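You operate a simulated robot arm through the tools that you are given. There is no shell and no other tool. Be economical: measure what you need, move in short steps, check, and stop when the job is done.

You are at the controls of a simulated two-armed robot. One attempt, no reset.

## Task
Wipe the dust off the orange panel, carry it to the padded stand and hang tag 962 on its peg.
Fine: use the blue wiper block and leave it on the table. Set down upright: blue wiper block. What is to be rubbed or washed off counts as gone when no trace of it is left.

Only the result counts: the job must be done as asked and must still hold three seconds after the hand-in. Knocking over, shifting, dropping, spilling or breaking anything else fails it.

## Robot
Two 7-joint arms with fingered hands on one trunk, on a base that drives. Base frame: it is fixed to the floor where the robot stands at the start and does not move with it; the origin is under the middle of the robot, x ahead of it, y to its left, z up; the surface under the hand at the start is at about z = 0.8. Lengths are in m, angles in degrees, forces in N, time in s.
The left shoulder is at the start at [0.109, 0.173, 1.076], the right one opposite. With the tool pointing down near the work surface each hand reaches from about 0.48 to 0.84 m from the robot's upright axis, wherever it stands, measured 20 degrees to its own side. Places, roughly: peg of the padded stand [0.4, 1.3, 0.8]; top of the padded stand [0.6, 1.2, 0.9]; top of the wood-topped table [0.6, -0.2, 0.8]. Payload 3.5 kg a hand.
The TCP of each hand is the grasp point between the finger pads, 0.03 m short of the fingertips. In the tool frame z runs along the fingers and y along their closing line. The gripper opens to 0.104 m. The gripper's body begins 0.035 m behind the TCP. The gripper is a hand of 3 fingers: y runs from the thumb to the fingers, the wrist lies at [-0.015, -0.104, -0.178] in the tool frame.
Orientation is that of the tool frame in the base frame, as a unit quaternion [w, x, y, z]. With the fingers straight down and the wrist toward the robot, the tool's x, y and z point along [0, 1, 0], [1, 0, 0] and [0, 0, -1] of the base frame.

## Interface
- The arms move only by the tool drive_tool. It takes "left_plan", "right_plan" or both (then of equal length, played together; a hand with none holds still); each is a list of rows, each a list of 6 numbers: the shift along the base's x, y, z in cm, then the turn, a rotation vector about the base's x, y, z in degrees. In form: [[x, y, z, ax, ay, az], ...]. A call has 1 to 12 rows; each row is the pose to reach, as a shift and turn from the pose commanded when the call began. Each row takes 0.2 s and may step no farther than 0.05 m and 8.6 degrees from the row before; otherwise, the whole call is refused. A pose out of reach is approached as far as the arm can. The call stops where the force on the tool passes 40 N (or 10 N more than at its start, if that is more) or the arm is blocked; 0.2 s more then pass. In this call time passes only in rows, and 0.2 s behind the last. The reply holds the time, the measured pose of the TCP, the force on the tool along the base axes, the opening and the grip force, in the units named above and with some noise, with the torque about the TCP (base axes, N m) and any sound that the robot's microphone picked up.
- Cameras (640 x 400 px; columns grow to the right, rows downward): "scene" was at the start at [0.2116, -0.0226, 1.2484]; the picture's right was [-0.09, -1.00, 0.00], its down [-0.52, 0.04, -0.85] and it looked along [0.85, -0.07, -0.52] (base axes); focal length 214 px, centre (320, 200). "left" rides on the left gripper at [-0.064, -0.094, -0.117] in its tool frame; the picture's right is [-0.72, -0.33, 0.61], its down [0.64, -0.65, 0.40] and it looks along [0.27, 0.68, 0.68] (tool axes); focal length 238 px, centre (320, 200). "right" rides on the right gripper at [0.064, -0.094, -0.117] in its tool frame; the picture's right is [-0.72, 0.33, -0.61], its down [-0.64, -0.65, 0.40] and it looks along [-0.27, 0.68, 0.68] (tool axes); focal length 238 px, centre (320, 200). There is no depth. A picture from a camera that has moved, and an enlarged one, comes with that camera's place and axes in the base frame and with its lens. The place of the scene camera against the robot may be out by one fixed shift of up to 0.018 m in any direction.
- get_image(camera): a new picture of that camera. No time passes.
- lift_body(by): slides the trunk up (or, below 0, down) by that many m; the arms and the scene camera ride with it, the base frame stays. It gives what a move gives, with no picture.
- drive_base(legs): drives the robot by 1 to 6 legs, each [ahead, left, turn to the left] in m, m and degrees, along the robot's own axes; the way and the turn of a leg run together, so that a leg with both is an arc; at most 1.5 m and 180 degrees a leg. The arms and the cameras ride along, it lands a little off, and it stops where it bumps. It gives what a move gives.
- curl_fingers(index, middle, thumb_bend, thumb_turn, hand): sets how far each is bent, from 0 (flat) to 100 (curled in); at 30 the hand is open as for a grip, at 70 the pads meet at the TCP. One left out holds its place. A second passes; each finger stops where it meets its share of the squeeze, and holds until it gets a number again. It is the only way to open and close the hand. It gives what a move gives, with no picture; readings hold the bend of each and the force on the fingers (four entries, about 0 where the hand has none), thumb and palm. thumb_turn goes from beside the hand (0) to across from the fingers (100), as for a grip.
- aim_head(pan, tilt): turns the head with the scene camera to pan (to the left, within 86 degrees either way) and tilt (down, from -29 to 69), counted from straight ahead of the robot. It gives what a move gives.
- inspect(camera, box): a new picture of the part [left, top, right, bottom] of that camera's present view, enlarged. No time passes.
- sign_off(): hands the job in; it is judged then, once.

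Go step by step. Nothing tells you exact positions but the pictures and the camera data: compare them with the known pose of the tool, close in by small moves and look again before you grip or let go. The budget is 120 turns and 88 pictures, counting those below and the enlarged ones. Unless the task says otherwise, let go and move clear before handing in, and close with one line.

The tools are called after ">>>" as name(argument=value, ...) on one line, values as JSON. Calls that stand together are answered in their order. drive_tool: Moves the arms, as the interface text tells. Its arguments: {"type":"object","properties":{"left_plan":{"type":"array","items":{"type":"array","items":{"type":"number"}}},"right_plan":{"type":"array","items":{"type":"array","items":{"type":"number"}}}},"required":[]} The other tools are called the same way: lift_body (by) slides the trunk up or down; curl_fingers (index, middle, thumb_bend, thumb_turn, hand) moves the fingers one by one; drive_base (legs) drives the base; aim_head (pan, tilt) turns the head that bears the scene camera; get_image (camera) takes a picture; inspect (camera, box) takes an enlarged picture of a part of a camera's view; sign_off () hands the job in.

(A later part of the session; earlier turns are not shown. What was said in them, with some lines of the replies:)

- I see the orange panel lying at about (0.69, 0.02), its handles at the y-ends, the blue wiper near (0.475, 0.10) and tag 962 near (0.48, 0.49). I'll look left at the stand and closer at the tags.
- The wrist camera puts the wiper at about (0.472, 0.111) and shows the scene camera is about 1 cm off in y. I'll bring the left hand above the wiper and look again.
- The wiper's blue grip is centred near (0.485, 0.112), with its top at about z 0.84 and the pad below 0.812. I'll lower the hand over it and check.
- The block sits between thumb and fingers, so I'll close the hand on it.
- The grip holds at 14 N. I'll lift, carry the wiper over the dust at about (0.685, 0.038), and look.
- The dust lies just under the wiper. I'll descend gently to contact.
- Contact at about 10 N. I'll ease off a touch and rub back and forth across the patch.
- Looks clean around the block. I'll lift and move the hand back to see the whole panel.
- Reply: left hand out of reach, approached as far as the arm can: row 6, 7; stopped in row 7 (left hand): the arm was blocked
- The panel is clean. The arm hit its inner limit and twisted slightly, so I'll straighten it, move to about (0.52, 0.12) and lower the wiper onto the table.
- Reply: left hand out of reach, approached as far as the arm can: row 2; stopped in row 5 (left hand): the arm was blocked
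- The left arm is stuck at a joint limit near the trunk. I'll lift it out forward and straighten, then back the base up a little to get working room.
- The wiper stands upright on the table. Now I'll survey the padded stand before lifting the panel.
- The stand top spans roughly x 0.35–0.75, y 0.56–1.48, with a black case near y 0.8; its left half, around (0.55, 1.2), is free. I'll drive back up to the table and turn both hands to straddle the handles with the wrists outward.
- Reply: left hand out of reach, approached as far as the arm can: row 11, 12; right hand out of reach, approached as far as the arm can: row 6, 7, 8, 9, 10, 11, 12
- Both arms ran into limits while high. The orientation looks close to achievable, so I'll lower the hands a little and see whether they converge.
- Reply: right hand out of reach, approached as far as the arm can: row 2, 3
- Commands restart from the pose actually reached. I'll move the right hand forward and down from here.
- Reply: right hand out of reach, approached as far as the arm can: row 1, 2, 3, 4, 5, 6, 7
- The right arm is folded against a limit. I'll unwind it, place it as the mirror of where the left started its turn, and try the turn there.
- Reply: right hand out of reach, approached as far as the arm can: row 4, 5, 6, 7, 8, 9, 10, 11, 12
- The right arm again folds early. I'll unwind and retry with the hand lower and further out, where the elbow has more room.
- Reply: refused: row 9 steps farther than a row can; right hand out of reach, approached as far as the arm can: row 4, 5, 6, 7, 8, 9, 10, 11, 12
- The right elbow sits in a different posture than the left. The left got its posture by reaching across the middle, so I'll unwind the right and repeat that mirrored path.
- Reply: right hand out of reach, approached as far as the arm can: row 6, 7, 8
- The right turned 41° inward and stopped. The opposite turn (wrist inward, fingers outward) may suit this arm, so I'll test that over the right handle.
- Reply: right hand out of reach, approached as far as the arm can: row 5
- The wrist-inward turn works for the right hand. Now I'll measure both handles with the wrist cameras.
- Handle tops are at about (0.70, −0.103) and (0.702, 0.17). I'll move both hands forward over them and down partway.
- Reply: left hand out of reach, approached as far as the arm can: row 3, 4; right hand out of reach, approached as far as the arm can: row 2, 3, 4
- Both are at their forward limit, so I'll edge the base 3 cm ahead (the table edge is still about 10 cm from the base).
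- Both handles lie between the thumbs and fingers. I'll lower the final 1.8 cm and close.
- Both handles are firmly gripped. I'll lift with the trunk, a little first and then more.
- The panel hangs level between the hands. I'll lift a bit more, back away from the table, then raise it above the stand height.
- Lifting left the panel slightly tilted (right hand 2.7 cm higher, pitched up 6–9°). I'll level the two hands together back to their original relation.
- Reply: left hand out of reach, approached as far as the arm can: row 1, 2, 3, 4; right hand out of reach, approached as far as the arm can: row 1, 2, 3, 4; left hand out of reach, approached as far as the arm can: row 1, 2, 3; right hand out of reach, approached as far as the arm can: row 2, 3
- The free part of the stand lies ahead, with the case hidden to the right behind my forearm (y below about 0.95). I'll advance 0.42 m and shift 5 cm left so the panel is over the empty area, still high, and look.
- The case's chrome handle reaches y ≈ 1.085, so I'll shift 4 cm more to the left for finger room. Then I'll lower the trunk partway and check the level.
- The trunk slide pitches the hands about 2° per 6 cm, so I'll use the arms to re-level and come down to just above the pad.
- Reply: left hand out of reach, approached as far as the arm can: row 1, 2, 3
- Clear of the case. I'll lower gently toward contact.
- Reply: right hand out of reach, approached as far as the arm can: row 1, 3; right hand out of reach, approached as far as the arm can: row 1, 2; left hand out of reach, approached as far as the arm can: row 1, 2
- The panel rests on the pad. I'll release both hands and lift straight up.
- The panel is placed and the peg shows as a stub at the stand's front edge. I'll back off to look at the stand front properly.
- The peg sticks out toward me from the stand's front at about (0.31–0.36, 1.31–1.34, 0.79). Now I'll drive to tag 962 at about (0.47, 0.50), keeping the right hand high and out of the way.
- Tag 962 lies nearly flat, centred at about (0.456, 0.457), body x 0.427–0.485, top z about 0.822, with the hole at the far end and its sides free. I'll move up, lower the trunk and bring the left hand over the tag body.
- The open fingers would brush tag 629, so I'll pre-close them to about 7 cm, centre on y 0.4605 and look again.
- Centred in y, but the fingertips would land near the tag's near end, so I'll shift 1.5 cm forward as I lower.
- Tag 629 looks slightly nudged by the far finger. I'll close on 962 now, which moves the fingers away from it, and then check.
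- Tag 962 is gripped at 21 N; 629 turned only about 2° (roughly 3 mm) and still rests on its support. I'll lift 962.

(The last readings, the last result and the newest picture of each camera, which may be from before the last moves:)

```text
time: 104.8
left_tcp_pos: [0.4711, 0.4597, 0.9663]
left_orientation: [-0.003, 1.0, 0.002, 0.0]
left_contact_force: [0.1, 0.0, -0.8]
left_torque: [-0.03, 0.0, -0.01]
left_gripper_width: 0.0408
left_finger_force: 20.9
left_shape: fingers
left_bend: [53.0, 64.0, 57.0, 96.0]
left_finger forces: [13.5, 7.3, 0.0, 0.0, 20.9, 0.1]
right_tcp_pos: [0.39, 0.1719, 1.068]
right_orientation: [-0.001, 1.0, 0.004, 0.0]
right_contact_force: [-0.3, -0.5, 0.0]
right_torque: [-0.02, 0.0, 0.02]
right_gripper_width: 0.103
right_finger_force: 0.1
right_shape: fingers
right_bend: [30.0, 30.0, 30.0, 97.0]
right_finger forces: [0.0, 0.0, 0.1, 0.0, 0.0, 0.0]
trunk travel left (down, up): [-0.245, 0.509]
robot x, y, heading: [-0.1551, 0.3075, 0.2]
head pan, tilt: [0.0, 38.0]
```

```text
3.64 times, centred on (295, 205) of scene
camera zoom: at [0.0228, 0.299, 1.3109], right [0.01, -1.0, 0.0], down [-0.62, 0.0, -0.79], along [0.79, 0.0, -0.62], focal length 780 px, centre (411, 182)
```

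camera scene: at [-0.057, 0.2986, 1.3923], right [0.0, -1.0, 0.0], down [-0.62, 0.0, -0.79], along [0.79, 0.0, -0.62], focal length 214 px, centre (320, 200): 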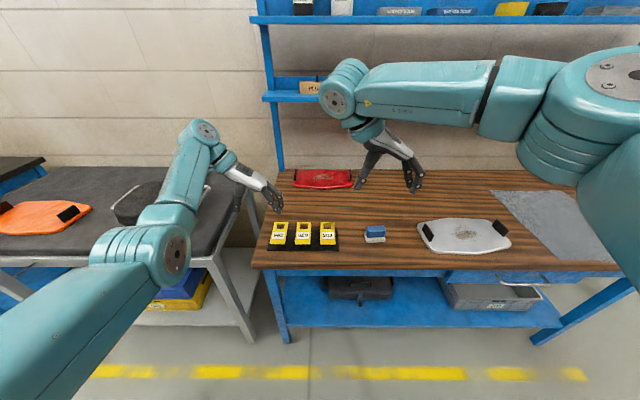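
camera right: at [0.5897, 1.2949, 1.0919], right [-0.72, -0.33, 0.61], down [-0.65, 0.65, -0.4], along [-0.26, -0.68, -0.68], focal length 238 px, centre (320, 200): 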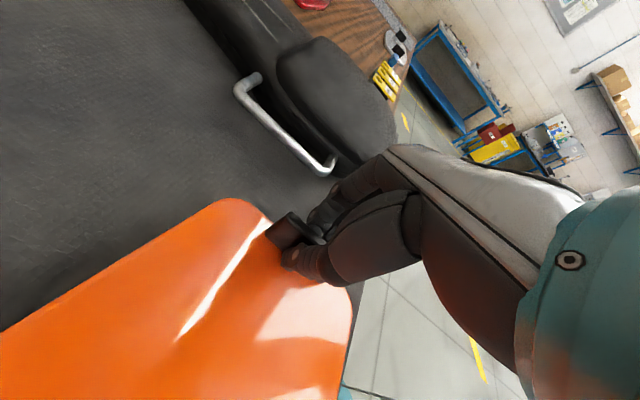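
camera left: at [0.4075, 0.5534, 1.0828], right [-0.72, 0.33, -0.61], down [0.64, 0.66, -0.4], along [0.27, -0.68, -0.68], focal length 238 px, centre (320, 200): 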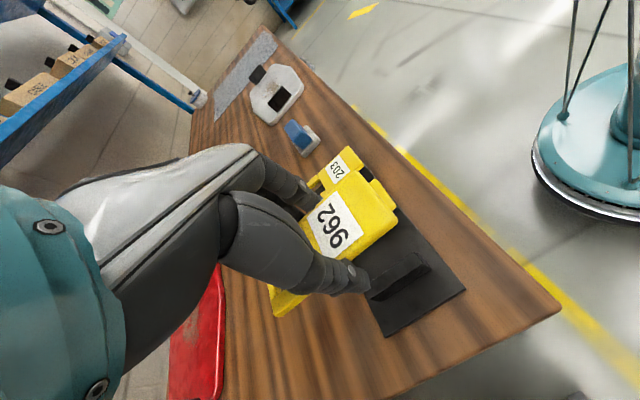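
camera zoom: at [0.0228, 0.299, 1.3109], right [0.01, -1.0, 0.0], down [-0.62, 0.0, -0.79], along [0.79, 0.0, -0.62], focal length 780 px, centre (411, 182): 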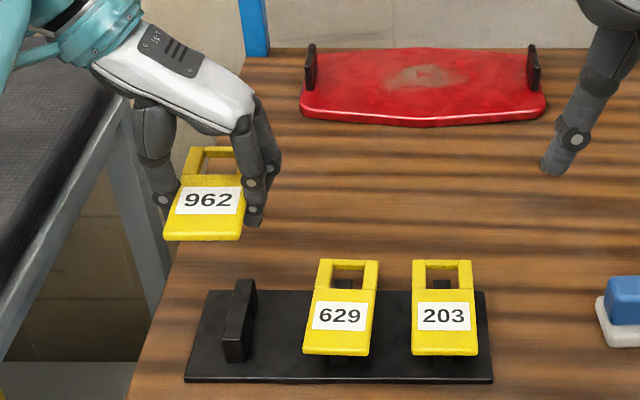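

Tag 962 is held squarely. I'll back off, strafe in front of the stand, and pitch the hand forward so the tag turns upright with its hole up.

>>> drive_base(legs=[[-0.33, 0, 0], [0, 0.87, 0]])

>>> drive_tool(left_plan=[[0, 0, -0.5, 0, -7, 0], [0, 0, -1, 0, -14, 0], [0, 0, -1.5, 0, -21, 0], [0, 0, -2, 0, -28, 0], [0, 0, -3, 0, -35, 0], [0, 0, -4, 0, -42, 0], [0, 0, -5, 0, -49, 0], [0, 0, -6, 0, -56, 0], [0, 0, -7, 0, -63, 0]])

```text
time: 111.2
left_tcp_pos: [0.1398, 1.3281, 0.9675]
left_orientation: [-0.003, 1.0, -0.001, 0.0]
left_contact_force: [-0.4, 0.1, 0.0]
left_torque: [0.0, -0.01, 0.01]
left_gripper_width: 0.041
left_finger_force: 20.8
left_shape: fingers
left_bend: [53.0, 64.0, 57.0, 96.0]
left_finger forces: [13.6, 7.3, 0.0, 0.0, 20.9, 0.0]
right_tcp_pos: [0.0571, 1.041, 1.0665]
right_orientation: [-0.001, 1.0, 0.001, 0.0]
right_contact_force: [0.2, 0.5, -0.9]
right_torque: [0.02, -0.02, -0.03]
right_gripper_width: 0.1029
right_finger_force: 0.1
right_shape: fingers
right_bend: [30.0, 30.0, 30.0, 97.0]
right_finger forces: [0.0, 0.1, 0.0, 0.0, 0.1, 0.0]
trunk travel left (down, up): [-0.245, 0.509]
robot x, y, heading: [-0.4873, 1.187, -0.2]
head pan, tilt: [0.0, 38.0]
```

```text
time: 113.2
left_tcp_pos: [0.1401, 1.329, 0.8969]
left_orientation: [-0.003, 0.852, -0.001, 0.524]
left_contact_force: [-0.2, -0.1, -0.1]
left_torque: [0.01, 0.01, -0.01]
left_gripper_width: 0.0407
left_finger_force: 20.9
left_shape: fingers
left_bend: [53.0, 64.0, 57.0, 96.0]
left_finger forces: [13.4, 7.2, 0.0, 0.0, 20.8, 0.0]
right_tcp_pos: [0.0582, 1.0407, 1.0675]
right_orientation: [-0.001, 1.0, 0.002, 0.0]
right_contact_force: [0.1, 0.1, 0.5]
right_torque: [-0.02, 0.05, -0.02]
right_gripper_width: 0.1029
right_finger_force: 0.1
right_shape: fingers
right_bend: [30.0, 30.0, 30.0, 97.0]
right_finger forces: [0.1, 0.0, 0.0, 0.0, 0.1, 0.0]
trunk travel left (down, up): [-0.245, 0.509]
robot x, y, heading: [-0.4874, 1.185, 0.0]
head pan, tilt: [0.0, 38.0]
```

>>> drive_tool(left_plan=[[0, 0, -1.5, 0, -7, 0], [0, 0, -3, 0, -14, 0], [0, 0, -4.5, 0, -21, 0], [0, 0, -6, 0, -24, 0], [0, 0, -8, 0, -24, 0]])

>>> aim_head(pan=0, tilt=35)

>>> get_image(camera="left")

>>> get_image(camera="scene")

```text
time: 114.4
left_tcp_pos: [0.1391, 1.3288, 0.8155]
left_orientation: [-0.003, 0.725, 0.0, 0.689]
left_contact_force: [-0.1, 1.2, 0.2]
left_torque: [0.03, 0.0, 0.0]
left_gripper_width: 0.0408
left_finger_force: 20.6
left_shape: fingers
left_bend: [53.0, 64.0, 57.0, 96.0]
left_finger forces: [13.2, 7.0, 0.1, 0.0, 20.6, 0.0]
right_tcp_pos: [0.0578, 1.0415, 1.068]
right_orientation: [-0.001, 1.0, 0.002, 0.0]
right_contact_force: [0.0, -0.5, -0.3]
right_torque: [-0.02, 0.01, -0.01]
right_gripper_width: 0.1026
right_finger_force: 0.1
right_shape: fingers
right_bend: [30.0, 30.0, 30.0, 97.0]
right_finger forces: [0.0, 0.0, 0.0, 0.0, 0.0, 0.0]
trunk travel left (down, up): [-0.245, 0.509]
robot x, y, heading: [-0.4843, 1.1842, 0.0]
head pan, tilt: [0.0, 38.0]
```

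```text
time: 115.0
left_tcp_pos: [0.1391, 1.3278, 0.816]
left_orientation: [-0.002, 0.725, 0.001, 0.689]
left_contact_force: [0.1, -0.3, -0.8]
left_torque: [-0.01, -0.04, 0.01]
left_gripper_width: 0.0406
left_finger_force: 19.9
left_shape: fingers
left_bend: [53.0, 64.0, 57.0, 96.0]
left_finger forces: [13.2, 7.1, 0.0, 0.1, 20.6, 0.1]
right_tcp_pos: [0.0572, 1.0415, 1.0683]
right_orientation: [-0.001, 1.0, 0.002, 0.0]
right_contact_force: [-0.5, -0.2, -0.1]
right_torque: [-0.03, -0.03, 0.01]
right_gripper_width: 0.1027
right_finger_force: 0.0
right_shape: fingers
right_bend: [30.0, 30.0, 30.0, 97.0]
right_finger forces: [0.0, 0.1, 0.0, 0.0, 0.0, 0.0]
trunk travel left (down, up): [-0.245, 0.509]
robot x, y, heading: [-0.4826, 1.1848, -0.0]
head pan, tilt: [0.0, 35.0]
```

```text
18 pictures are left
camera left: at [0.02, 1.4225, 0.7573], right [0.57, 0.33, -0.75], down [0.43, 0.65, 0.62], along [0.69, -0.68, 0.23], focal length 238 px, centre (320, 200)
```

left: 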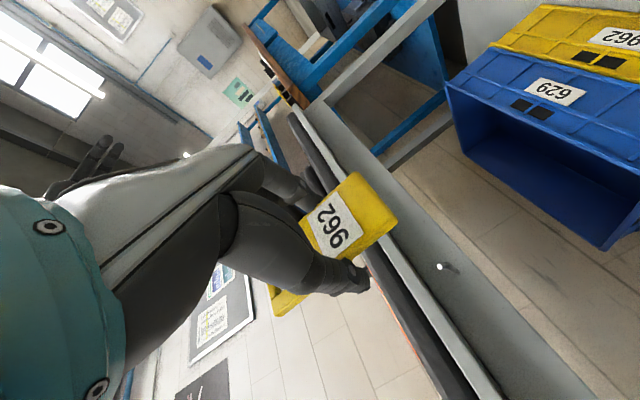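

```text
17 pictures are left
camera scene: at [-0.3072, 1.1698, 1.3154], right [0.0, -1.0, 0.0], down [-0.57, 0.0, -0.82], along [0.82, 0.0, -0.57], focal length 214 px, centre (320, 200)
```

scene: 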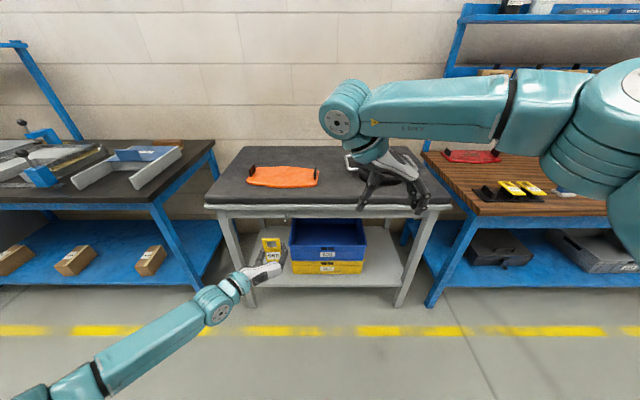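

The left camera sees the peg tip near y 1.33, z 0.766, and the tag is almost aligned already. I'll zoom in on peg and tag.

>>> inspect(camera="left", box=[270, 160, 480, 310])

>>> inspect(camera="scene", box=[220, 200, 330, 290])

```text
2.67 times, centred on (375, 235) of left
camera zoom: at [0.02, 1.4225, 0.7573], right [0.57, 0.33, -0.75], down [0.43, 0.65, 0.62], along [0.69, -0.68, 0.23], focal length 636 px, centre (173, 107)
```

zoom: 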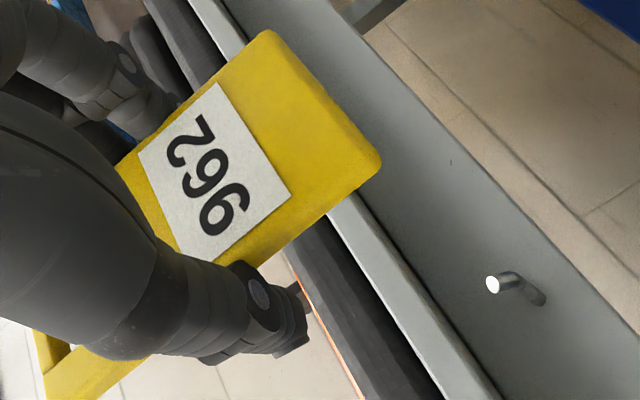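

```text
4.44 times, centred on (275, 245) of scene
camera zoom: at [-0.3072, 1.1698, 1.3154], right [0.0, -1.0, 0.0], down [-0.57, 0.0, -0.82], along [0.82, 0.0, -0.57], focal length 953 px, centre (520, 0)
```

zoom: 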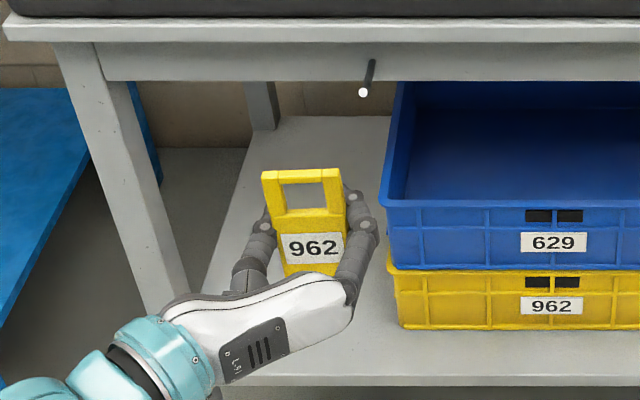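

I triangulate the peg: tip at about (0.348, 1.322, 0.766), root near x 0.387. The tag's hole sits about 2.1 cm above the TCP and 1.6 cm ahead of it, so I'll lower the hand and drive to just short of the peg.

>>> drive_tool(left_plan=[[0, -0.2, -2, 0, -1.5, 0], [0, -0.5, -4, 0, -2.8, 0], [0, -0.5, -5.5, 0, -2.8, 0], [0, -0.5, -7, 0, -2.8, 0]])

>>> drive_base(legs=[[0.14, 0, 0]])

>>> inspect(camera="scene", box=[220, 210, 330, 300])

>>> get_image(camera="left")

```text
time: 116.0
left_tcp_pos: [0.1407, 1.3222, 0.7455]
left_orientation: [-0.003, 0.708, 0.0, 0.706]
left_contact_force: [-0.6, 0.4, -0.4]
left_torque: [0.04, 0.02, -0.02]
left_gripper_width: 0.0408
left_finger_force: 20.4
left_shape: fingers
left_bend: [53.0, 64.0, 58.0, 96.0]
left_finger forces: [13.3, 7.1, 0.0, 0.1, 20.6, 0.0]
right_tcp_pos: [0.0583, 1.0411, 1.0688]
right_orientation: [-0.001, 1.0, 0.002, 0.0]
right_contact_force: [-0.3, 0.1, 0.1]
right_torque: [-0.03, -0.01, 0.0]
right_gripper_width: 0.1029
right_finger_force: 0.0
right_shape: fingers
right_bend: [30.0, 30.0, 30.0, 97.0]
right_finger forces: [0.0, 0.0, 0.0, 0.1, 0.0, 0.0]
trunk travel left (down, up): [-0.245, 0.509]
robot x, y, heading: [-0.4807, 1.1848, 0.1]
head pan, tilt: [0.0, 35.0]
```

```text
time: 117.3
left_tcp_pos: [0.2792, 1.3217, 0.7465]
left_orientation: [-0.003, 0.708, -0.001, 0.706]
left_contact_force: [-0.2, 0.0, -0.3]
left_torque: [0.03, -0.03, -0.02]
left_gripper_width: 0.041
left_finger_force: 20.6
left_shape: fingers
left_bend: [53.0, 64.0, 58.0, 96.0]
left_finger forces: [13.3, 7.1, 0.0, 0.0, 20.6, 0.0]
right_tcp_pos: [0.1982, 1.0403, 1.0671]
right_orientation: [-0.002, 1.0, 0.001, 0.0]
right_contact_force: [-0.5, 0.4, 0.3]
right_torque: [0.0, 0.02, 0.03]
right_gripper_width: 0.1032
right_finger_force: 0.0
right_shape: fingers
right_bend: [30.0, 30.0, 30.0, 97.0]
right_finger forces: [0.0, 0.1, 0.0, 0.0, 0.0, 0.0]
trunk travel left (down, up): [-0.245, 0.509]
robot x, y, heading: [-0.3421, 1.189, -0.2]
head pan, tilt: [0.0, 35.0]
```

```text
4.44 times, centred on (275, 255) of scene
camera zoom: at [-0.1675, 1.1694, 1.3152], right [0.0, -1.0, 0.0], down [-0.57, 0.0, -0.82], along [0.82, 0.0, -0.57], focal length 953 px, centre (520, -44)
```

zoom: 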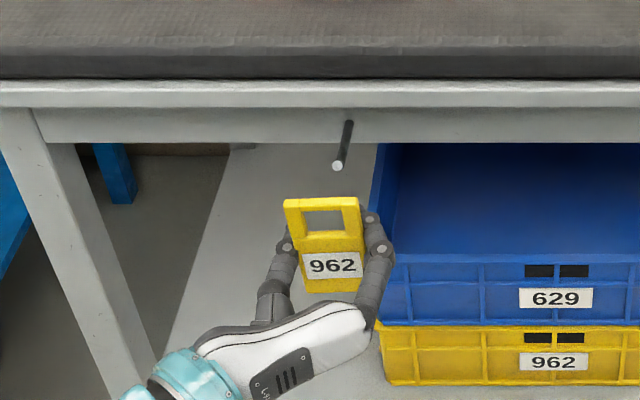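

```text
13 pictures are left
camera left: at [0.163, 1.4162, 0.6813], right [0.61, 0.33, -0.72], down [0.4, 0.65, 0.64], along [0.68, -0.68, 0.26], focal length 238 px, centre (320, 200)
```

left: 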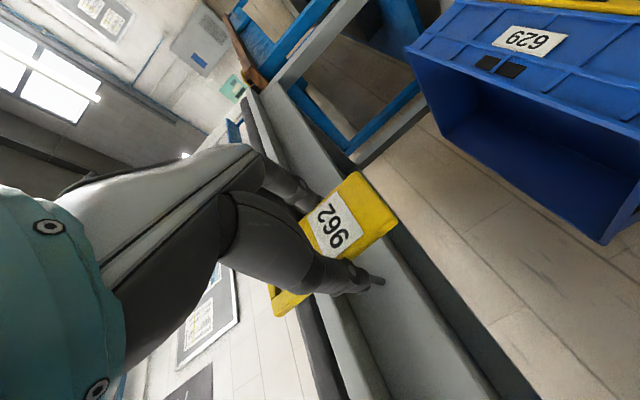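

In the scene view the hole and peg nearly line up. I'll advance 3.5 cm so the tag sits just in front of the peg tip, then compare at equal depth.

>>> drive_tool(left_plan=[[1.2, 0, 0, 0, 0, 0], [2.4, 0, 0, 0, 0, 0], [3.5, 0, 0, 0, 0, 0]])

>>> inspect(camera="scene", box=[250, 225, 310, 275])

```text
time: 118.2
left_tcp_pos: [0.3127, 1.3218, 0.7471]
left_orientation: [-0.002, 0.708, 0.0, 0.706]
left_contact_force: [0.8, 1.0, -1.1]
left_torque: [0.01, 0.01, 0.01]
left_gripper_width: 0.0408
left_finger_force: 20.3
left_shape: fingers
left_bend: [53.0, 64.0, 58.0, 96.0]
left_finger forces: [13.3, 7.0, 0.0, 0.1, 20.6, 0.0]
right_tcp_pos: [0.1968, 1.0403, 1.0671]
right_orientation: [-0.001, 1.0, 0.001, -0.001]
right_contact_force: [0.4, 0.4, -0.2]
right_torque: [0.01, -0.01, -0.01]
right_gripper_width: 0.1028
right_finger_force: 0.1
right_shape: fingers
right_bend: [30.0, 30.0, 30.0, 97.0]
right_finger forces: [0.1, 0.0, 0.1, 0.0, 0.0, 0.1]
trunk travel left (down, up): [-0.245, 0.509]
robot x, y, heading: [-0.345, 1.1806, -0.0]
head pan, tilt: [0.0, 35.0]
```

```text
8.00 times, centred on (280, 250) of scene
camera zoom: at [-0.1683, 1.1693, 1.3154], right [0.0, -1.0, 0.0], down [-0.57, 0.0, -0.82], along [0.82, 0.0, -0.57], focal length 1716 px, centre (640, -200)
```

zoom: 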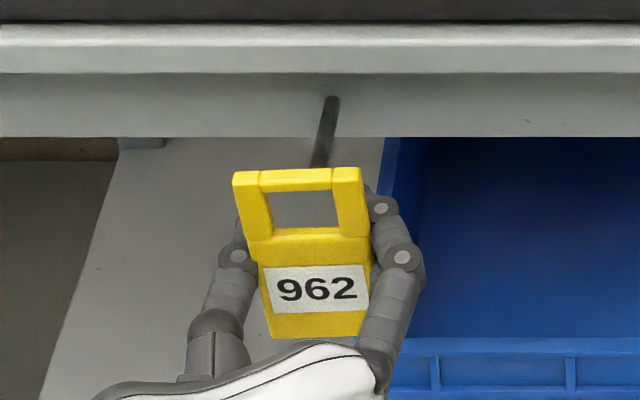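

The peg's extended axis passes almost through the middle of the hole. I'll advance slowly, watching the force.

>>> drive_tool(left_plan=[[0.4, 0, 0, 0, 0, 0], [0.8, 0, 0, 0, 0, 0], [1.2, 0, 0, 0, 0, 0], [1.6, 0, 0, 0, 0, 0]])

>>> inspect(camera="scene", box=[250, 225, 310, 275])

```text
time: 119.2
left_tcp_pos: [0.3302, 1.3222, 0.7473]
left_orientation: [-0.003, 0.708, 0.0, 0.706]
left_contact_force: [-0.2, 0.4, -0.3]
left_torque: [0.02, 0.04, 0.0]
left_gripper_width: 0.0405
left_finger_force: 19.6
left_shape: fingers
left_bend: [53.0, 64.0, 58.0, 96.0]
left_finger forces: [13.3, 7.2, 0.0, 0.0, 20.5, 0.1]
right_tcp_pos: [0.1967, 1.0392, 1.067]
right_orientation: [-0.001, 1.0, 0.001, 0.0]
right_contact_force: [0.2, 1.1, 0.1]
right_torque: [0.02, 0.0, 0.02]
right_gripper_width: 0.1025
right_finger_force: 0.0
right_shape: fingers
right_bend: [30.0, 30.0, 30.0, 97.0]
right_finger forces: [0.0, 0.0, 0.0, 0.0, 0.0, 0.0]
trunk travel left (down, up): [-0.245, 0.509]
robot x, y, heading: [-0.3435, 1.181, -0.3]
head pan, tilt: [0.0, 35.0]
```

```text
8.00 times, centred on (280, 250) of scene
camera zoom: at [-0.1684, 1.1694, 1.3154], right [0.0, -1.0, 0.0], down [-0.57, 0.0, -0.82], along [0.82, 0.0, -0.57], focal length 1716 px, centre (640, -200)
```

zoom: 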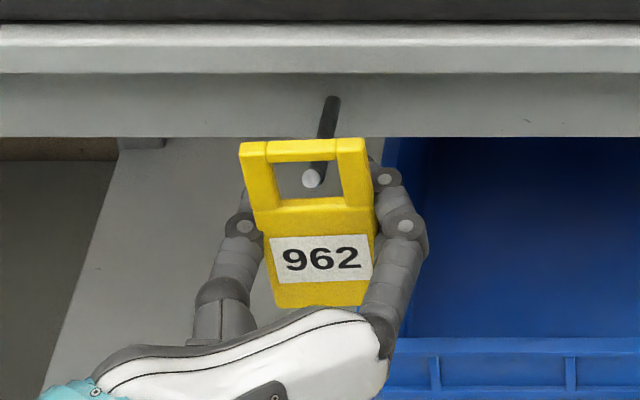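

The peg tip now shows in the hole with no contact force. I'll advance further along the peg.

>>> drive_tool(left_plan=[[0.4, 0, 0, 0, 0, 0], [0.8, 0, 0, 0, 0, 0], [1.2, 0, 0, 0, 0, 0], [1.6, 0, 0, 0, 0, 0], [1.9, 0, 0, 0, 0, 0]])

>>> inspect(camera="scene", box=[250, 225, 310, 275])

```text
time: 120.3
left_tcp_pos: [0.3487, 1.3212, 0.7454]
left_orientation: [-0.003, 0.708, 0.0, 0.706]
left_contact_force: [-4.6, 1.4, -3.0]
left_torque: [-0.04, -0.09, 0.01]
left_gripper_width: 0.0403
left_finger_force: 18.2
left_shape: fingers
left_bend: [53.0, 67.0, 59.0, 96.0]
left_finger forces: [14.2, 3.4, 0.0, 0.0, 19.8, 0.0]
right_tcp_pos: [0.1969, 1.0396, 1.0686]
right_orientation: [-0.001, 1.0, 0.001, 0.001]
right_contact_force: [-0.1, 0.3, 0.3]
right_torque: [0.03, -0.01, 0.01]
right_gripper_width: 0.1027
right_finger_force: 0.1
right_shape: fingers
right_bend: [30.0, 30.0, 30.0, 97.0]
right_finger forces: [0.1, 0.1, 0.0, 0.0, 0.0, 0.0]
trunk travel left (down, up): [-0.245, 0.509]
robot x, y, heading: [-0.3457, 1.184, -0.1]
head pan, tilt: [0.0, 35.0]
```

```text
8.00 times, centred on (280, 250) of scene
camera zoom: at [-0.1686, 1.1696, 1.3154], right [0.0, -1.0, 0.0], down [-0.57, 0.0, -0.82], along [0.82, 0.0, -0.57], focal length 1716 px, centre (640, -200)
```

zoom: 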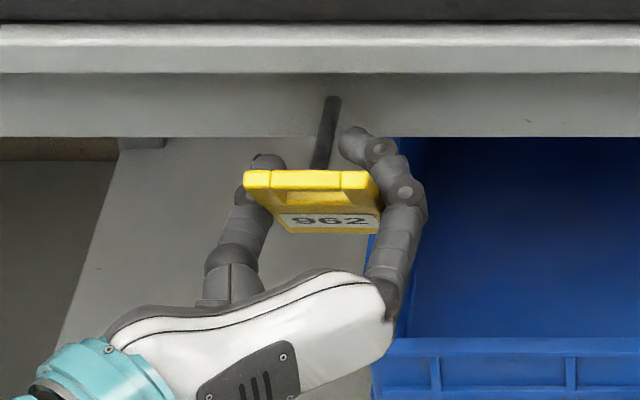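

The peg tip hit the tag body below the hole, and the tag pivoted back in the grip by about 45°. I'll back off and pitch the hand by that amount to make the tag vertical again.

>>> drive_tool(left_plan=[[-1.5, 0, 0, 0, 0, 0], [-3, 0, 0, 0, 0, 0], [-5, 0, 0, 0, 0, 0], [-6, 0, 0, 0, 7, 0], [-6, 0, 0, 0, 14, 0], [-6, 0, 0, 0, 21, 0], [-6, 0, 0, 0, 28, 0], [-6, 0, 0, 0, 35, 0], [-6, 0, 0, 0, 42, 0]])

>>> inspect(camera="scene", box=[235, 215, 325, 290])

>>> get_image(camera="left")

```text
time: 122.3
left_tcp_pos: [0.289, 1.3224, 0.7466]
left_orientation: [-0.003, 0.914, 0.0, 0.405]
left_contact_force: [0.0, 0.3, -0.8]
left_torque: [-0.03, 0.02, -0.01]
left_gripper_width: 0.0399
left_finger_force: 18.0
left_shape: fingers
left_bend: [53.0, 67.0, 59.0, 96.0]
left_finger forces: [13.2, 5.1, 0.0, 0.0, 18.1, 0.0]
right_tcp_pos: [0.1964, 1.0399, 1.0682]
right_orientation: [-0.002, 1.0, 0.002, 0.001]
right_contact_force: [-0.5, 0.3, 0.0]
right_torque: [0.05, 0.01, 0.02]
right_gripper_width: 0.1026
right_finger_force: 0.1
right_shape: fingers
right_bend: [30.0, 30.0, 30.0, 97.0]
right_finger forces: [0.1, 0.1, 0.1, 0.0, 0.0, 0.0]
trunk travel left (down, up): [-0.245, 0.509]
robot x, y, heading: [-0.3455, 1.1833, -0.3]
head pan, tilt: [0.0, 35.0]
```

```text
5.33 times, centred on (280, 252) of scene
camera zoom: at [-0.1684, 1.1691, 1.3154], right [0.0, -1.0, 0.0], down [-0.57, 0.0, -0.82], along [0.82, 0.0, -0.57], focal length 1144 px, centre (533, -80)
```

zoom: 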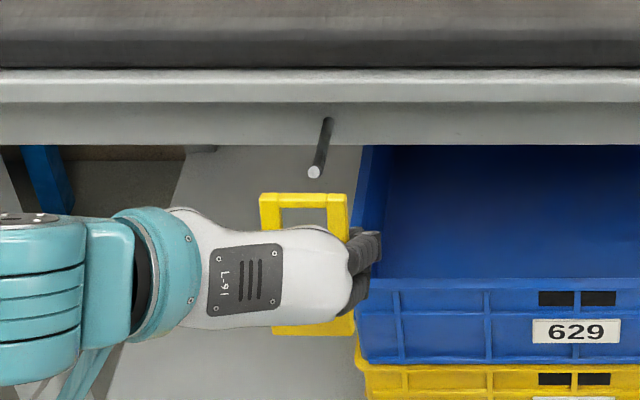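

```text
8 pictures are left
camera left: at [0.1604, 1.4164, 0.7767], right [-0.03, 0.33, -0.94], down [0.73, 0.65, 0.2], along [0.68, -0.68, -0.26], focal length 238 px, centre (320, 200)
```

left: 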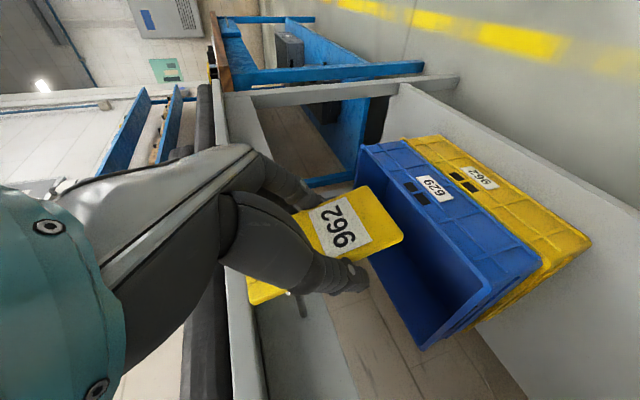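

With the peg tip re-triangulated at (0.358, 1.320, 0.765), the earlier hole position was about 1.8 cm too high. I'll pitch the hand back 20° so the tag is vertical and the view clears, then re-measure.

>>> drive_tool(left_plan=[[0, 0, 0, 0, -7, 0], [0.5, 0, 0.1, 0, -14, 0], [1, 0, 0.2, 0, -20, 0]])

>>> inspect(camera="scene", box=[245, 220, 317, 280])

```text
time: 123.2
left_tcp_pos: [0.2996, 1.3227, 0.7482]
left_orientation: [-0.002, 0.829, 0.0, 0.559]
left_contact_force: [0.8, 0.5, 0.7]
left_torque: [0.0, 0.01, 0.01]
left_gripper_width: 0.0393
left_finger_force: 17.3
left_shape: fingers
left_bend: [53.0, 67.0, 59.0, 96.0]
left_finger forces: [12.8, 4.8, 0.0, 0.0, 17.3, 0.0]
right_tcp_pos: [0.1959, 1.0401, 1.0674]
right_orientation: [-0.001, 1.0, 0.001, 0.0]
right_contact_force: [1.1, 0.7, 0.0]
right_torque: [0.0, -0.01, -0.02]
right_gripper_width: 0.103
right_finger_force: 0.1
right_shape: fingers
right_bend: [30.0, 30.0, 30.0, 97.0]
right_finger forces: [0.1, 0.0, 0.1, 0.1, 0.0, 0.0]
trunk travel left (down, up): [-0.245, 0.509]
robot x, y, heading: [-0.3451, 1.1875, -0.0]
head pan, tilt: [0.0, 35.0]
```

```text
6.67 times, centred on (281, 250) of scene
camera zoom: at [-0.1685, 1.1694, 1.3154], right [0.0, -1.0, 0.0], down [-0.57, 0.0, -0.82], along [0.82, 0.0, -0.57], focal length 1430 px, centre (580, -133)
```

zoom: 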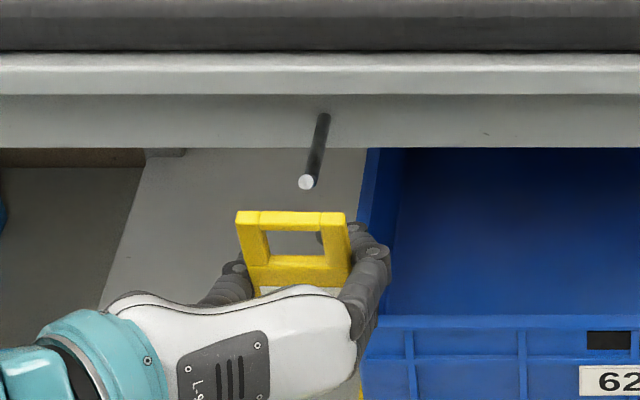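

Now the tag is vertical with the hole centre at about (1.317, 0.768), so it needs about 3 mm in y and −3 mm in z. I'll apply that and advance until the tag's back is just short of the tip.

>>> drive_tool(left_plan=[[0, 0.3, -0.3, 0, 0, 0], [1, 0.3, -0.3, 0, 0, 0], [2, 0.3, -0.3, 0, 0, 0], [2.8, 0.3, -0.3, 0, 0, 0]])

>>> inspect(camera="scene", box=[245, 220, 317, 280])

```text
time: 124.2
left_tcp_pos: [0.3265, 1.3241, 0.7459]
left_orientation: [-0.002, 0.83, -0.001, 0.557]
left_contact_force: [0.5, -0.2, -0.4]
left_torque: [0.02, -0.01, 0.01]
left_gripper_width: 0.0391
left_finger_force: 17.9
left_shape: fingers
left_bend: [53.0, 67.0, 59.0, 96.0]
left_finger forces: [12.9, 4.7, 0.0, 0.0, 17.1, 0.0]
right_tcp_pos: [0.1967, 1.0402, 1.0681]
right_orientation: [-0.001, 1.0, 0.0, 0.0]
right_contact_force: [-0.1, 0.7, -0.4]
right_torque: [-0.03, -0.02, 0.01]
right_gripper_width: 0.103
right_finger_force: 0.0
right_shape: fingers
right_bend: [30.0, 30.0, 30.0, 97.0]
right_finger forces: [0.0, 0.0, 0.0, 0.0, 0.0, 0.0]
trunk travel left (down, up): [-0.245, 0.509]
robot x, y, heading: [-0.3438, 1.1856, -0.2]
head pan, tilt: [0.0, 35.0]
```

```text
6.67 times, centred on (281, 250) of scene
camera zoom: at [-0.1684, 1.1693, 1.3154], right [0.0, -1.0, 0.0], down [-0.57, 0.0, -0.82], along [0.82, 0.0, -0.57], focal length 1430 px, centre (580, -133)
```

zoom: 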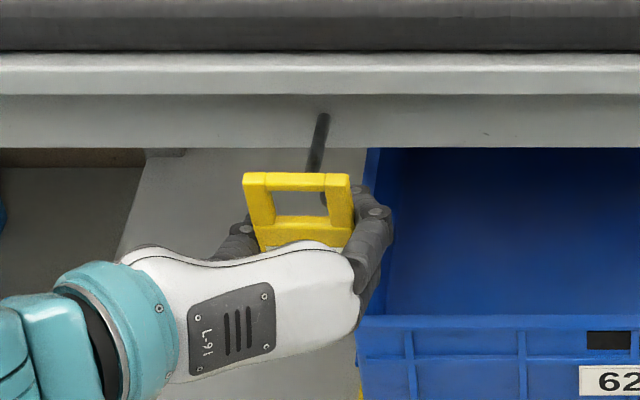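

The extrapolation puts the tip inside the aperture after another 1.2 cm. I'll advance 1.6 cm gently and look.

>>> drive_tool(left_plan=[[0.4, 0, 0, 0, 0, 0], [0.8, 0, 0, 0, 0, 0], [1.2, 0, 0, 0, 0, 0], [1.6, 0, 0, 0, 0, 0]])

>>> inspect(camera="scene", box=[257, 225, 305, 265])

```text
time: 125.2
left_tcp_pos: [0.3423, 1.3251, 0.7455]
left_orientation: [-0.003, 0.83, 0.0, 0.557]
left_contact_force: [-1.0, -0.6, 0.0]
left_torque: [-0.02, 0.02, -0.01]
left_gripper_width: 0.0396
left_finger_force: 17.1
left_shape: fingers
left_bend: [53.0, 67.0, 59.0, 96.0]
left_finger forces: [12.8, 4.7, 0.0, 0.0, 17.2, 0.1]
right_tcp_pos: [0.196, 1.0388, 1.0681]
right_orientation: [-0.001, 1.0, 0.001, 0.001]
right_contact_force: [-0.2, 0.4, 0.2]
right_torque: [0.0, -0.02, 0.01]
right_gripper_width: 0.1028
right_finger_force: 0.1
right_shape: fingers
right_bend: [30.0, 30.0, 30.0, 97.0]
right_finger forces: [0.0, 0.0, 0.0, 0.0, 0.0, 0.0]
trunk travel left (down, up): [-0.245, 0.509]
robot x, y, heading: [-0.3423, 1.1871, 0.1]
head pan, tilt: [0.0, 35.0]
```

```text
10.00 times, centred on (281, 245) of scene
camera zoom: at [-0.1684, 1.1694, 1.3154], right [0.0, -1.0, 0.0], down [-0.57, 0.0, -0.82], along [0.82, 0.0, -0.57], focal length 2145 px, centre (710, -250)
```

zoom: 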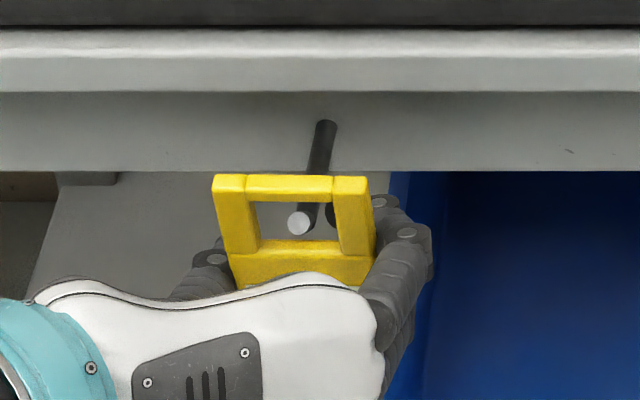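

The peg tip is centred in the hole and, by depth, already level with the tag's back. I'll push on 1.6 cm while watching the force.

>>> drive_tool(left_plan=[[0.4, 0, 0, 0, 0, 0], [0.8, 0, -0.1, 0, 0, 0], [1.2, 0, -0.1, 0, 0, 0], [1.6, 0, -0.2, 0, 0, 0]])

>>> inspect(camera="scene", box=[257, 225, 305, 265])

```text
time: 126.2
left_tcp_pos: [0.3591, 1.325, 0.7441]
left_orientation: [-0.003, 0.831, -0.001, 0.557]
left_contact_force: [-2.1, 0.4, -4.0]
left_torque: [-0.01, -0.01, 0.01]
left_gripper_width: 0.0394
left_finger_force: 16.8
left_shape: fingers
left_bend: [53.0, 68.0, 60.0, 96.0]
left_finger forces: [13.6, 3.0, 0.1, 0.0, 17.0, 0.0]
right_tcp_pos: [0.1962, 1.04, 1.0671]
right_orientation: [-0.001, 1.0, 0.001, -0.001]
right_contact_force: [-0.1, 0.0, 0.7]
right_torque: [-0.02, -0.04, -0.01]
right_gripper_width: 0.1028
right_finger_force: 0.1
right_shape: fingers
right_bend: [30.0, 30.0, 30.0, 97.0]
right_finger forces: [0.0, 0.0, 0.1, 0.0, 0.0, 0.1]
trunk travel left (down, up): [-0.245, 0.509]
robot x, y, heading: [-0.3451, 1.1825, -0.1]
head pan, tilt: [0.0, 35.0]
```

```text
10.00 times, centred on (281, 245) of scene
camera zoom: at [-0.1681, 1.1694, 1.3153], right [0.0, -1.0, 0.0], down [-0.57, 0.0, -0.82], along [0.82, 0.0, -0.57], focal length 2145 px, centre (710, -250)
```

zoom: 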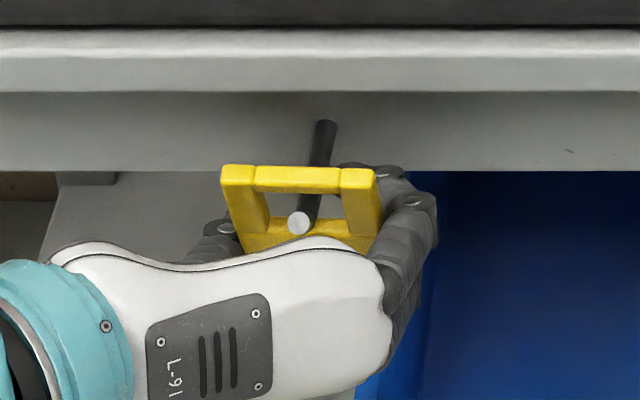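

The peg now passes through the hole, with its tip in front of the sill. I'll lower the tag so its top bar hangs on the peg.

>>> drive_tool(left_plan=[[0, 0, -0.3, 0, 0, 0], [0, 0, -0.6, 0, 0, 0], [0, 0, -0.8, 0, 0, 0]])

```text
time: 127.0
left_tcp_pos: [0.3587, 1.3255, 0.7353]
left_orientation: [-0.003, 0.83, -0.001, 0.558]
left_contact_force: [0.9, -0.7, -0.2]
left_torque: [-0.03, 0.01, 0.02]
left_gripper_width: 0.0392
left_finger_force: 17.6
left_shape: fingers
left_bend: [53.0, 68.0, 60.0, 96.0]
left_finger forces: [13.6, 4.8, 0.1, 0.1, 17.9, 0.1]
right_tcp_pos: [0.1966, 1.0408, 1.0668]
right_orientation: [-0.001, 1.0, 0.001, 0.001]
right_contact_force: [-0.2, -0.1, -0.6]
right_torque: [0.04, -0.04, 0.01]
right_gripper_width: 0.1027
right_finger_force: 0.1
right_shape: fingers
right_bend: [30.0, 30.0, 30.0, 97.0]
right_finger forces: [0.0, 0.0, 0.1, 0.0, 0.0, 0.0]
trunk travel left (down, up): [-0.245, 0.509]
robot x, y, heading: [-0.3454, 1.1853, 0.1]
head pan, tilt: [0.0, 35.0]
```

>>> drive_tool(left_plan=[[0.4, 0, 0, 0, 0, 0], [0.7, 0, 0, 0, 0, 0], [0.7, 0, -0.2, 0, 0, 0], [0.7, 0, -0.4, 0, 0, 0]])

>>> inspect(camera="scene", box=[257, 225, 305, 265])

```text
time: 128.0
left_tcp_pos: [0.3652, 1.3245, 0.7317]
left_orientation: [-0.003, 0.83, -0.001, 0.557]
left_contact_force: [-0.4, 0.4, -0.5]
left_torque: [0.02, 0.01, -0.01]
left_gripper_width: 0.039
left_finger_force: 18.4
left_shape: fingers
left_bend: [53.0, 68.0, 60.0, 96.0]
left_finger forces: [13.6, 4.8, 0.0, 0.1, 17.9, 0.0]
right_tcp_pos: [0.1968, 1.0401, 1.0668]
right_orientation: [0.0, 1.0, 0.001, 0.0]
right_contact_force: [0.2, 0.1, -1.1]
right_torque: [-0.02, 0.01, 0.0]
right_gripper_width: 0.103
right_finger_force: 0.0
right_shape: fingers
right_bend: [30.0, 30.0, 30.0, 97.0]
right_finger forces: [0.0, 0.0, 0.0, 0.0, 0.0, 0.1]
trunk travel left (down, up): [-0.245, 0.509]
robot x, y, heading: [-0.345, 1.1818, -0.3]
head pan, tilt: [0.0, 35.0]
```

```text
10.00 times, centred on (281, 245) of scene
camera zoom: at [-0.1685, 1.1694, 1.3154], right [0.0, -1.0, 0.0], down [-0.57, 0.0, -0.82], along [0.82, 0.0, -0.57], focal length 2145 px, centre (710, -250)
```

zoom: 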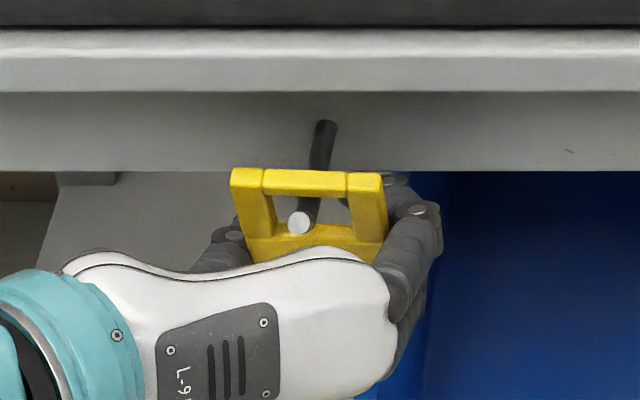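

The peg is clearly through the hole. I'll lower until the bar touches it.

>>> drive_tool(left_plan=[[0, 0, -0.2, 0, 0, 0], [0, 0, -0.4, 0, 0, 0], [0, 0, -0.6, 0, 0, 0]])

```text
time: 128.8
left_tcp_pos: [0.3652, 1.3253, 0.7252]
left_orientation: [-0.002, 0.83, -0.001, 0.557]
left_contact_force: [0.0, 0.0, -1.2]
left_torque: [0.03, -0.02, 0.04]
left_gripper_width: 0.0393
left_finger_force: 18.2
left_shape: fingers
left_bend: [53.0, 68.0, 60.0, 96.0]
left_finger forces: [13.6, 4.8, 0.0, 0.0, 17.9, 0.1]
right_tcp_pos: [0.1974, 1.0397, 1.0679]
right_orientation: [-0.001, 1.0, 0.001, 0.0]
right_contact_force: [0.2, 0.4, 0.2]
right_torque: [0.01, -0.02, 0.0]
right_gripper_width: 0.1028
right_finger_force: 0.0
right_shape: fingers
right_bend: [30.0, 30.0, 30.0, 97.0]
right_finger forces: [0.0, 0.0, 0.1, 0.0, 0.1, 0.0]
trunk travel left (down, up): [-0.245, 0.509]
robot x, y, heading: [-0.3477, 1.1857, -0.1]
head pan, tilt: [0.0, 35.0]
```

>>> drive_tool(left_plan=[[0, 0, -0.2, 0, 0, 0], [0, 0, -0.4, 0, 0, 0]])

```text
time: 129.3
left_tcp_pos: [0.3663, 1.3238, 0.7228]
left_orientation: [-0.002, 0.829, 0.0, 0.559]
left_contact_force: [-0.1, 0.6, 6.0]
left_torque: [-0.03, 0.03, -0.03]
left_gripper_width: 0.0388
left_finger_force: 17.6
left_shape: fingers
left_bend: [53.0, 68.0, 60.0, 97.0]
left_finger forces: [12.3, 5.4, 0.0, 0.0, 17.4, 0.1]
right_tcp_pos: [0.1969, 1.0399, 1.0688]
right_orientation: [-0.001, 1.0, 0.001, 0.001]
right_contact_force: [0.5, 0.0, -1.0]
right_torque: [-0.01, 0.05, -0.03]
right_gripper_width: 0.1027
right_finger_force: 0.1
right_shape: fingers
right_bend: [30.0, 30.0, 30.0, 97.0]
right_finger forces: [0.0, 0.0, 0.1, 0.0, 0.1, 0.0]
trunk travel left (down, up): [-0.245, 0.509]
robot x, y, heading: [-0.3454, 1.1898, -0.2]
head pan, tilt: [0.0, 35.0]
```

The bar rests on the peg (6 N up). I'll open the fingers and withdraw straight back.

>>> curl_fingers(hand="left", index=36, middle=36, thumb_bend=36)

>>> drive_tool(left_plan=[[-1, 0, -0.3, 0, 0, 0], [-2.5, 0, -0.8, 0, 0, 0], [-4.5, 0, -1.5, 0, 0, 0], [-7, 0, -2, 0, 0, 0], [-10, 0, -2, 0, 0, 0]])

>>> drive_base(legs=[[-0.15, 0, 0]])

>>> inspect(camera="scene", box=[220, 150, 340, 260])

```text
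time: 130.3
left_tcp_pos: [0.3659, 1.3252, 0.7221]
left_orientation: [-0.002, 0.83, -0.001, 0.558]
left_contact_force: [-0.2, -0.7, 0.4]
left_torque: [0.03, 0.02, 0.03]
left_gripper_width: 0.0876
left_finger_force: 0.0
left_shape: fingers
left_bend: [36.0, 36.0, 36.0, 98.0]
left_finger forces: [0.1, 0.0, 0.0, 0.0, 0.0, 0.0]
right_tcp_pos: [0.1976, 1.041, 1.067]
right_orientation: [-0.001, 1.0, 0.001, 0.0]
right_contact_force: [-0.4, 0.5, -0.1]
right_torque: [0.02, -0.02, 0.0]
right_gripper_width: 0.1028
right_finger_force: 0.0
right_shape: fingers
right_bend: [30.0, 30.0, 30.0, 97.0]
right_finger forces: [0.1, 0.0, 0.0, 0.0, 0.1, 0.1]
trunk travel left (down, up): [-0.245, 0.509]
robot x, y, heading: [-0.3471, 1.1842, -0.1]
head pan, tilt: [0.0, 35.0]
```

```text
time: 131.6
left_tcp_pos: [0.2654, 1.3241, 0.7031]
left_orientation: [-0.004, 0.83, -0.001, 0.558]
left_contact_force: [0.8, -0.1, -0.5]
left_torque: [-0.01, 0.0, 0.0]
left_gripper_width: 0.0876
left_finger_force: 0.0
left_shape: fingers
left_bend: [36.0, 36.0, 36.0, 98.0]
left_finger forces: [0.0, 0.0, 0.0, 0.1, 0.1, 0.1]
right_tcp_pos: [0.1959, 1.0391, 1.0664]
right_orientation: [-0.001, 1.0, 0.001, 0.001]
right_contact_force: [-0.2, 1.0, 0.8]
right_torque: [0.01, -0.03, 0.0]
right_gripper_width: 0.1029
right_finger_force: 0.0
right_shape: fingers
right_bend: [30.0, 30.0, 30.0, 97.0]
right_finger forces: [0.1, 0.0, 0.0, 0.0, 0.1, 0.1]
trunk travel left (down, up): [-0.245, 0.509]
robot x, y, heading: [-0.3452, 1.1852, -0.2]
head pan, tilt: [0.0, 35.0]
```

```text
time: 132.9
left_tcp_pos: [0.115, 1.3251, 0.702]
left_orientation: [-0.003, 0.829, -0.001, 0.559]
left_contact_force: [1.0, -0.2, 0.5]
left_torque: [-0.01, 0.0, 0.02]
left_gripper_width: 0.0878
left_finger_force: 0.0
left_shape: fingers
left_bend: [36.0, 36.0, 36.0, 98.0]
left_finger forces: [0.0, 0.1, 0.1, 0.0, 0.0, 0.0]
right_tcp_pos: [0.0463, 1.0405, 1.0672]
right_orientation: [-0.001, 1.0, 0.002, 0.001]
right_contact_force: [0.0, 0.1, 0.6]
right_torque: [0.01, -0.02, 0.02]
right_gripper_width: 0.1028
right_finger_force: 0.1
right_shape: fingers
right_bend: [30.0, 30.0, 30.0, 97.0]
right_finger forces: [0.0, 0.0, 0.1, 0.1, 0.0, 0.0]
trunk travel left (down, up): [-0.245, 0.509]
robot x, y, heading: [-0.4921, 1.1845, -0.2]
head pan, tilt: [0.0, 35.0]
```

```text
3.64 times, centred on (280, 205) of scene
camera zoom: at [-0.3189, 1.1696, 1.3156], right [0.0, -1.0, 0.0], down [-0.57, 0.0, -0.82], along [0.82, 0.0, -0.57], focal length 780 px, centre (466, 182)
```

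zoom: 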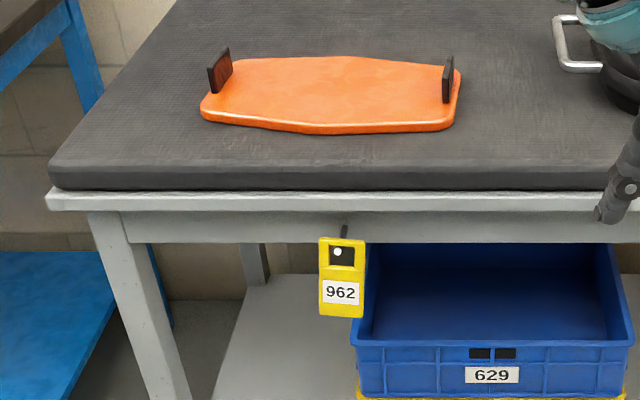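

The orange panel lies clean on the padded stand and tag 962 hangs on its peg. The wiper was left upright on the table, and both hands are empty and clear, so I'm handing in.

>>> sign_off()

```text
The job is handed in.
```

I wiped the orange panel clean with the blue wiper block, set it on the padded stand, hung tag 962 on its peg and left the wiper upright on the table; one finger nudged tag 629 about 3 mm and turned it about 2° on its rack, and I left it that way.
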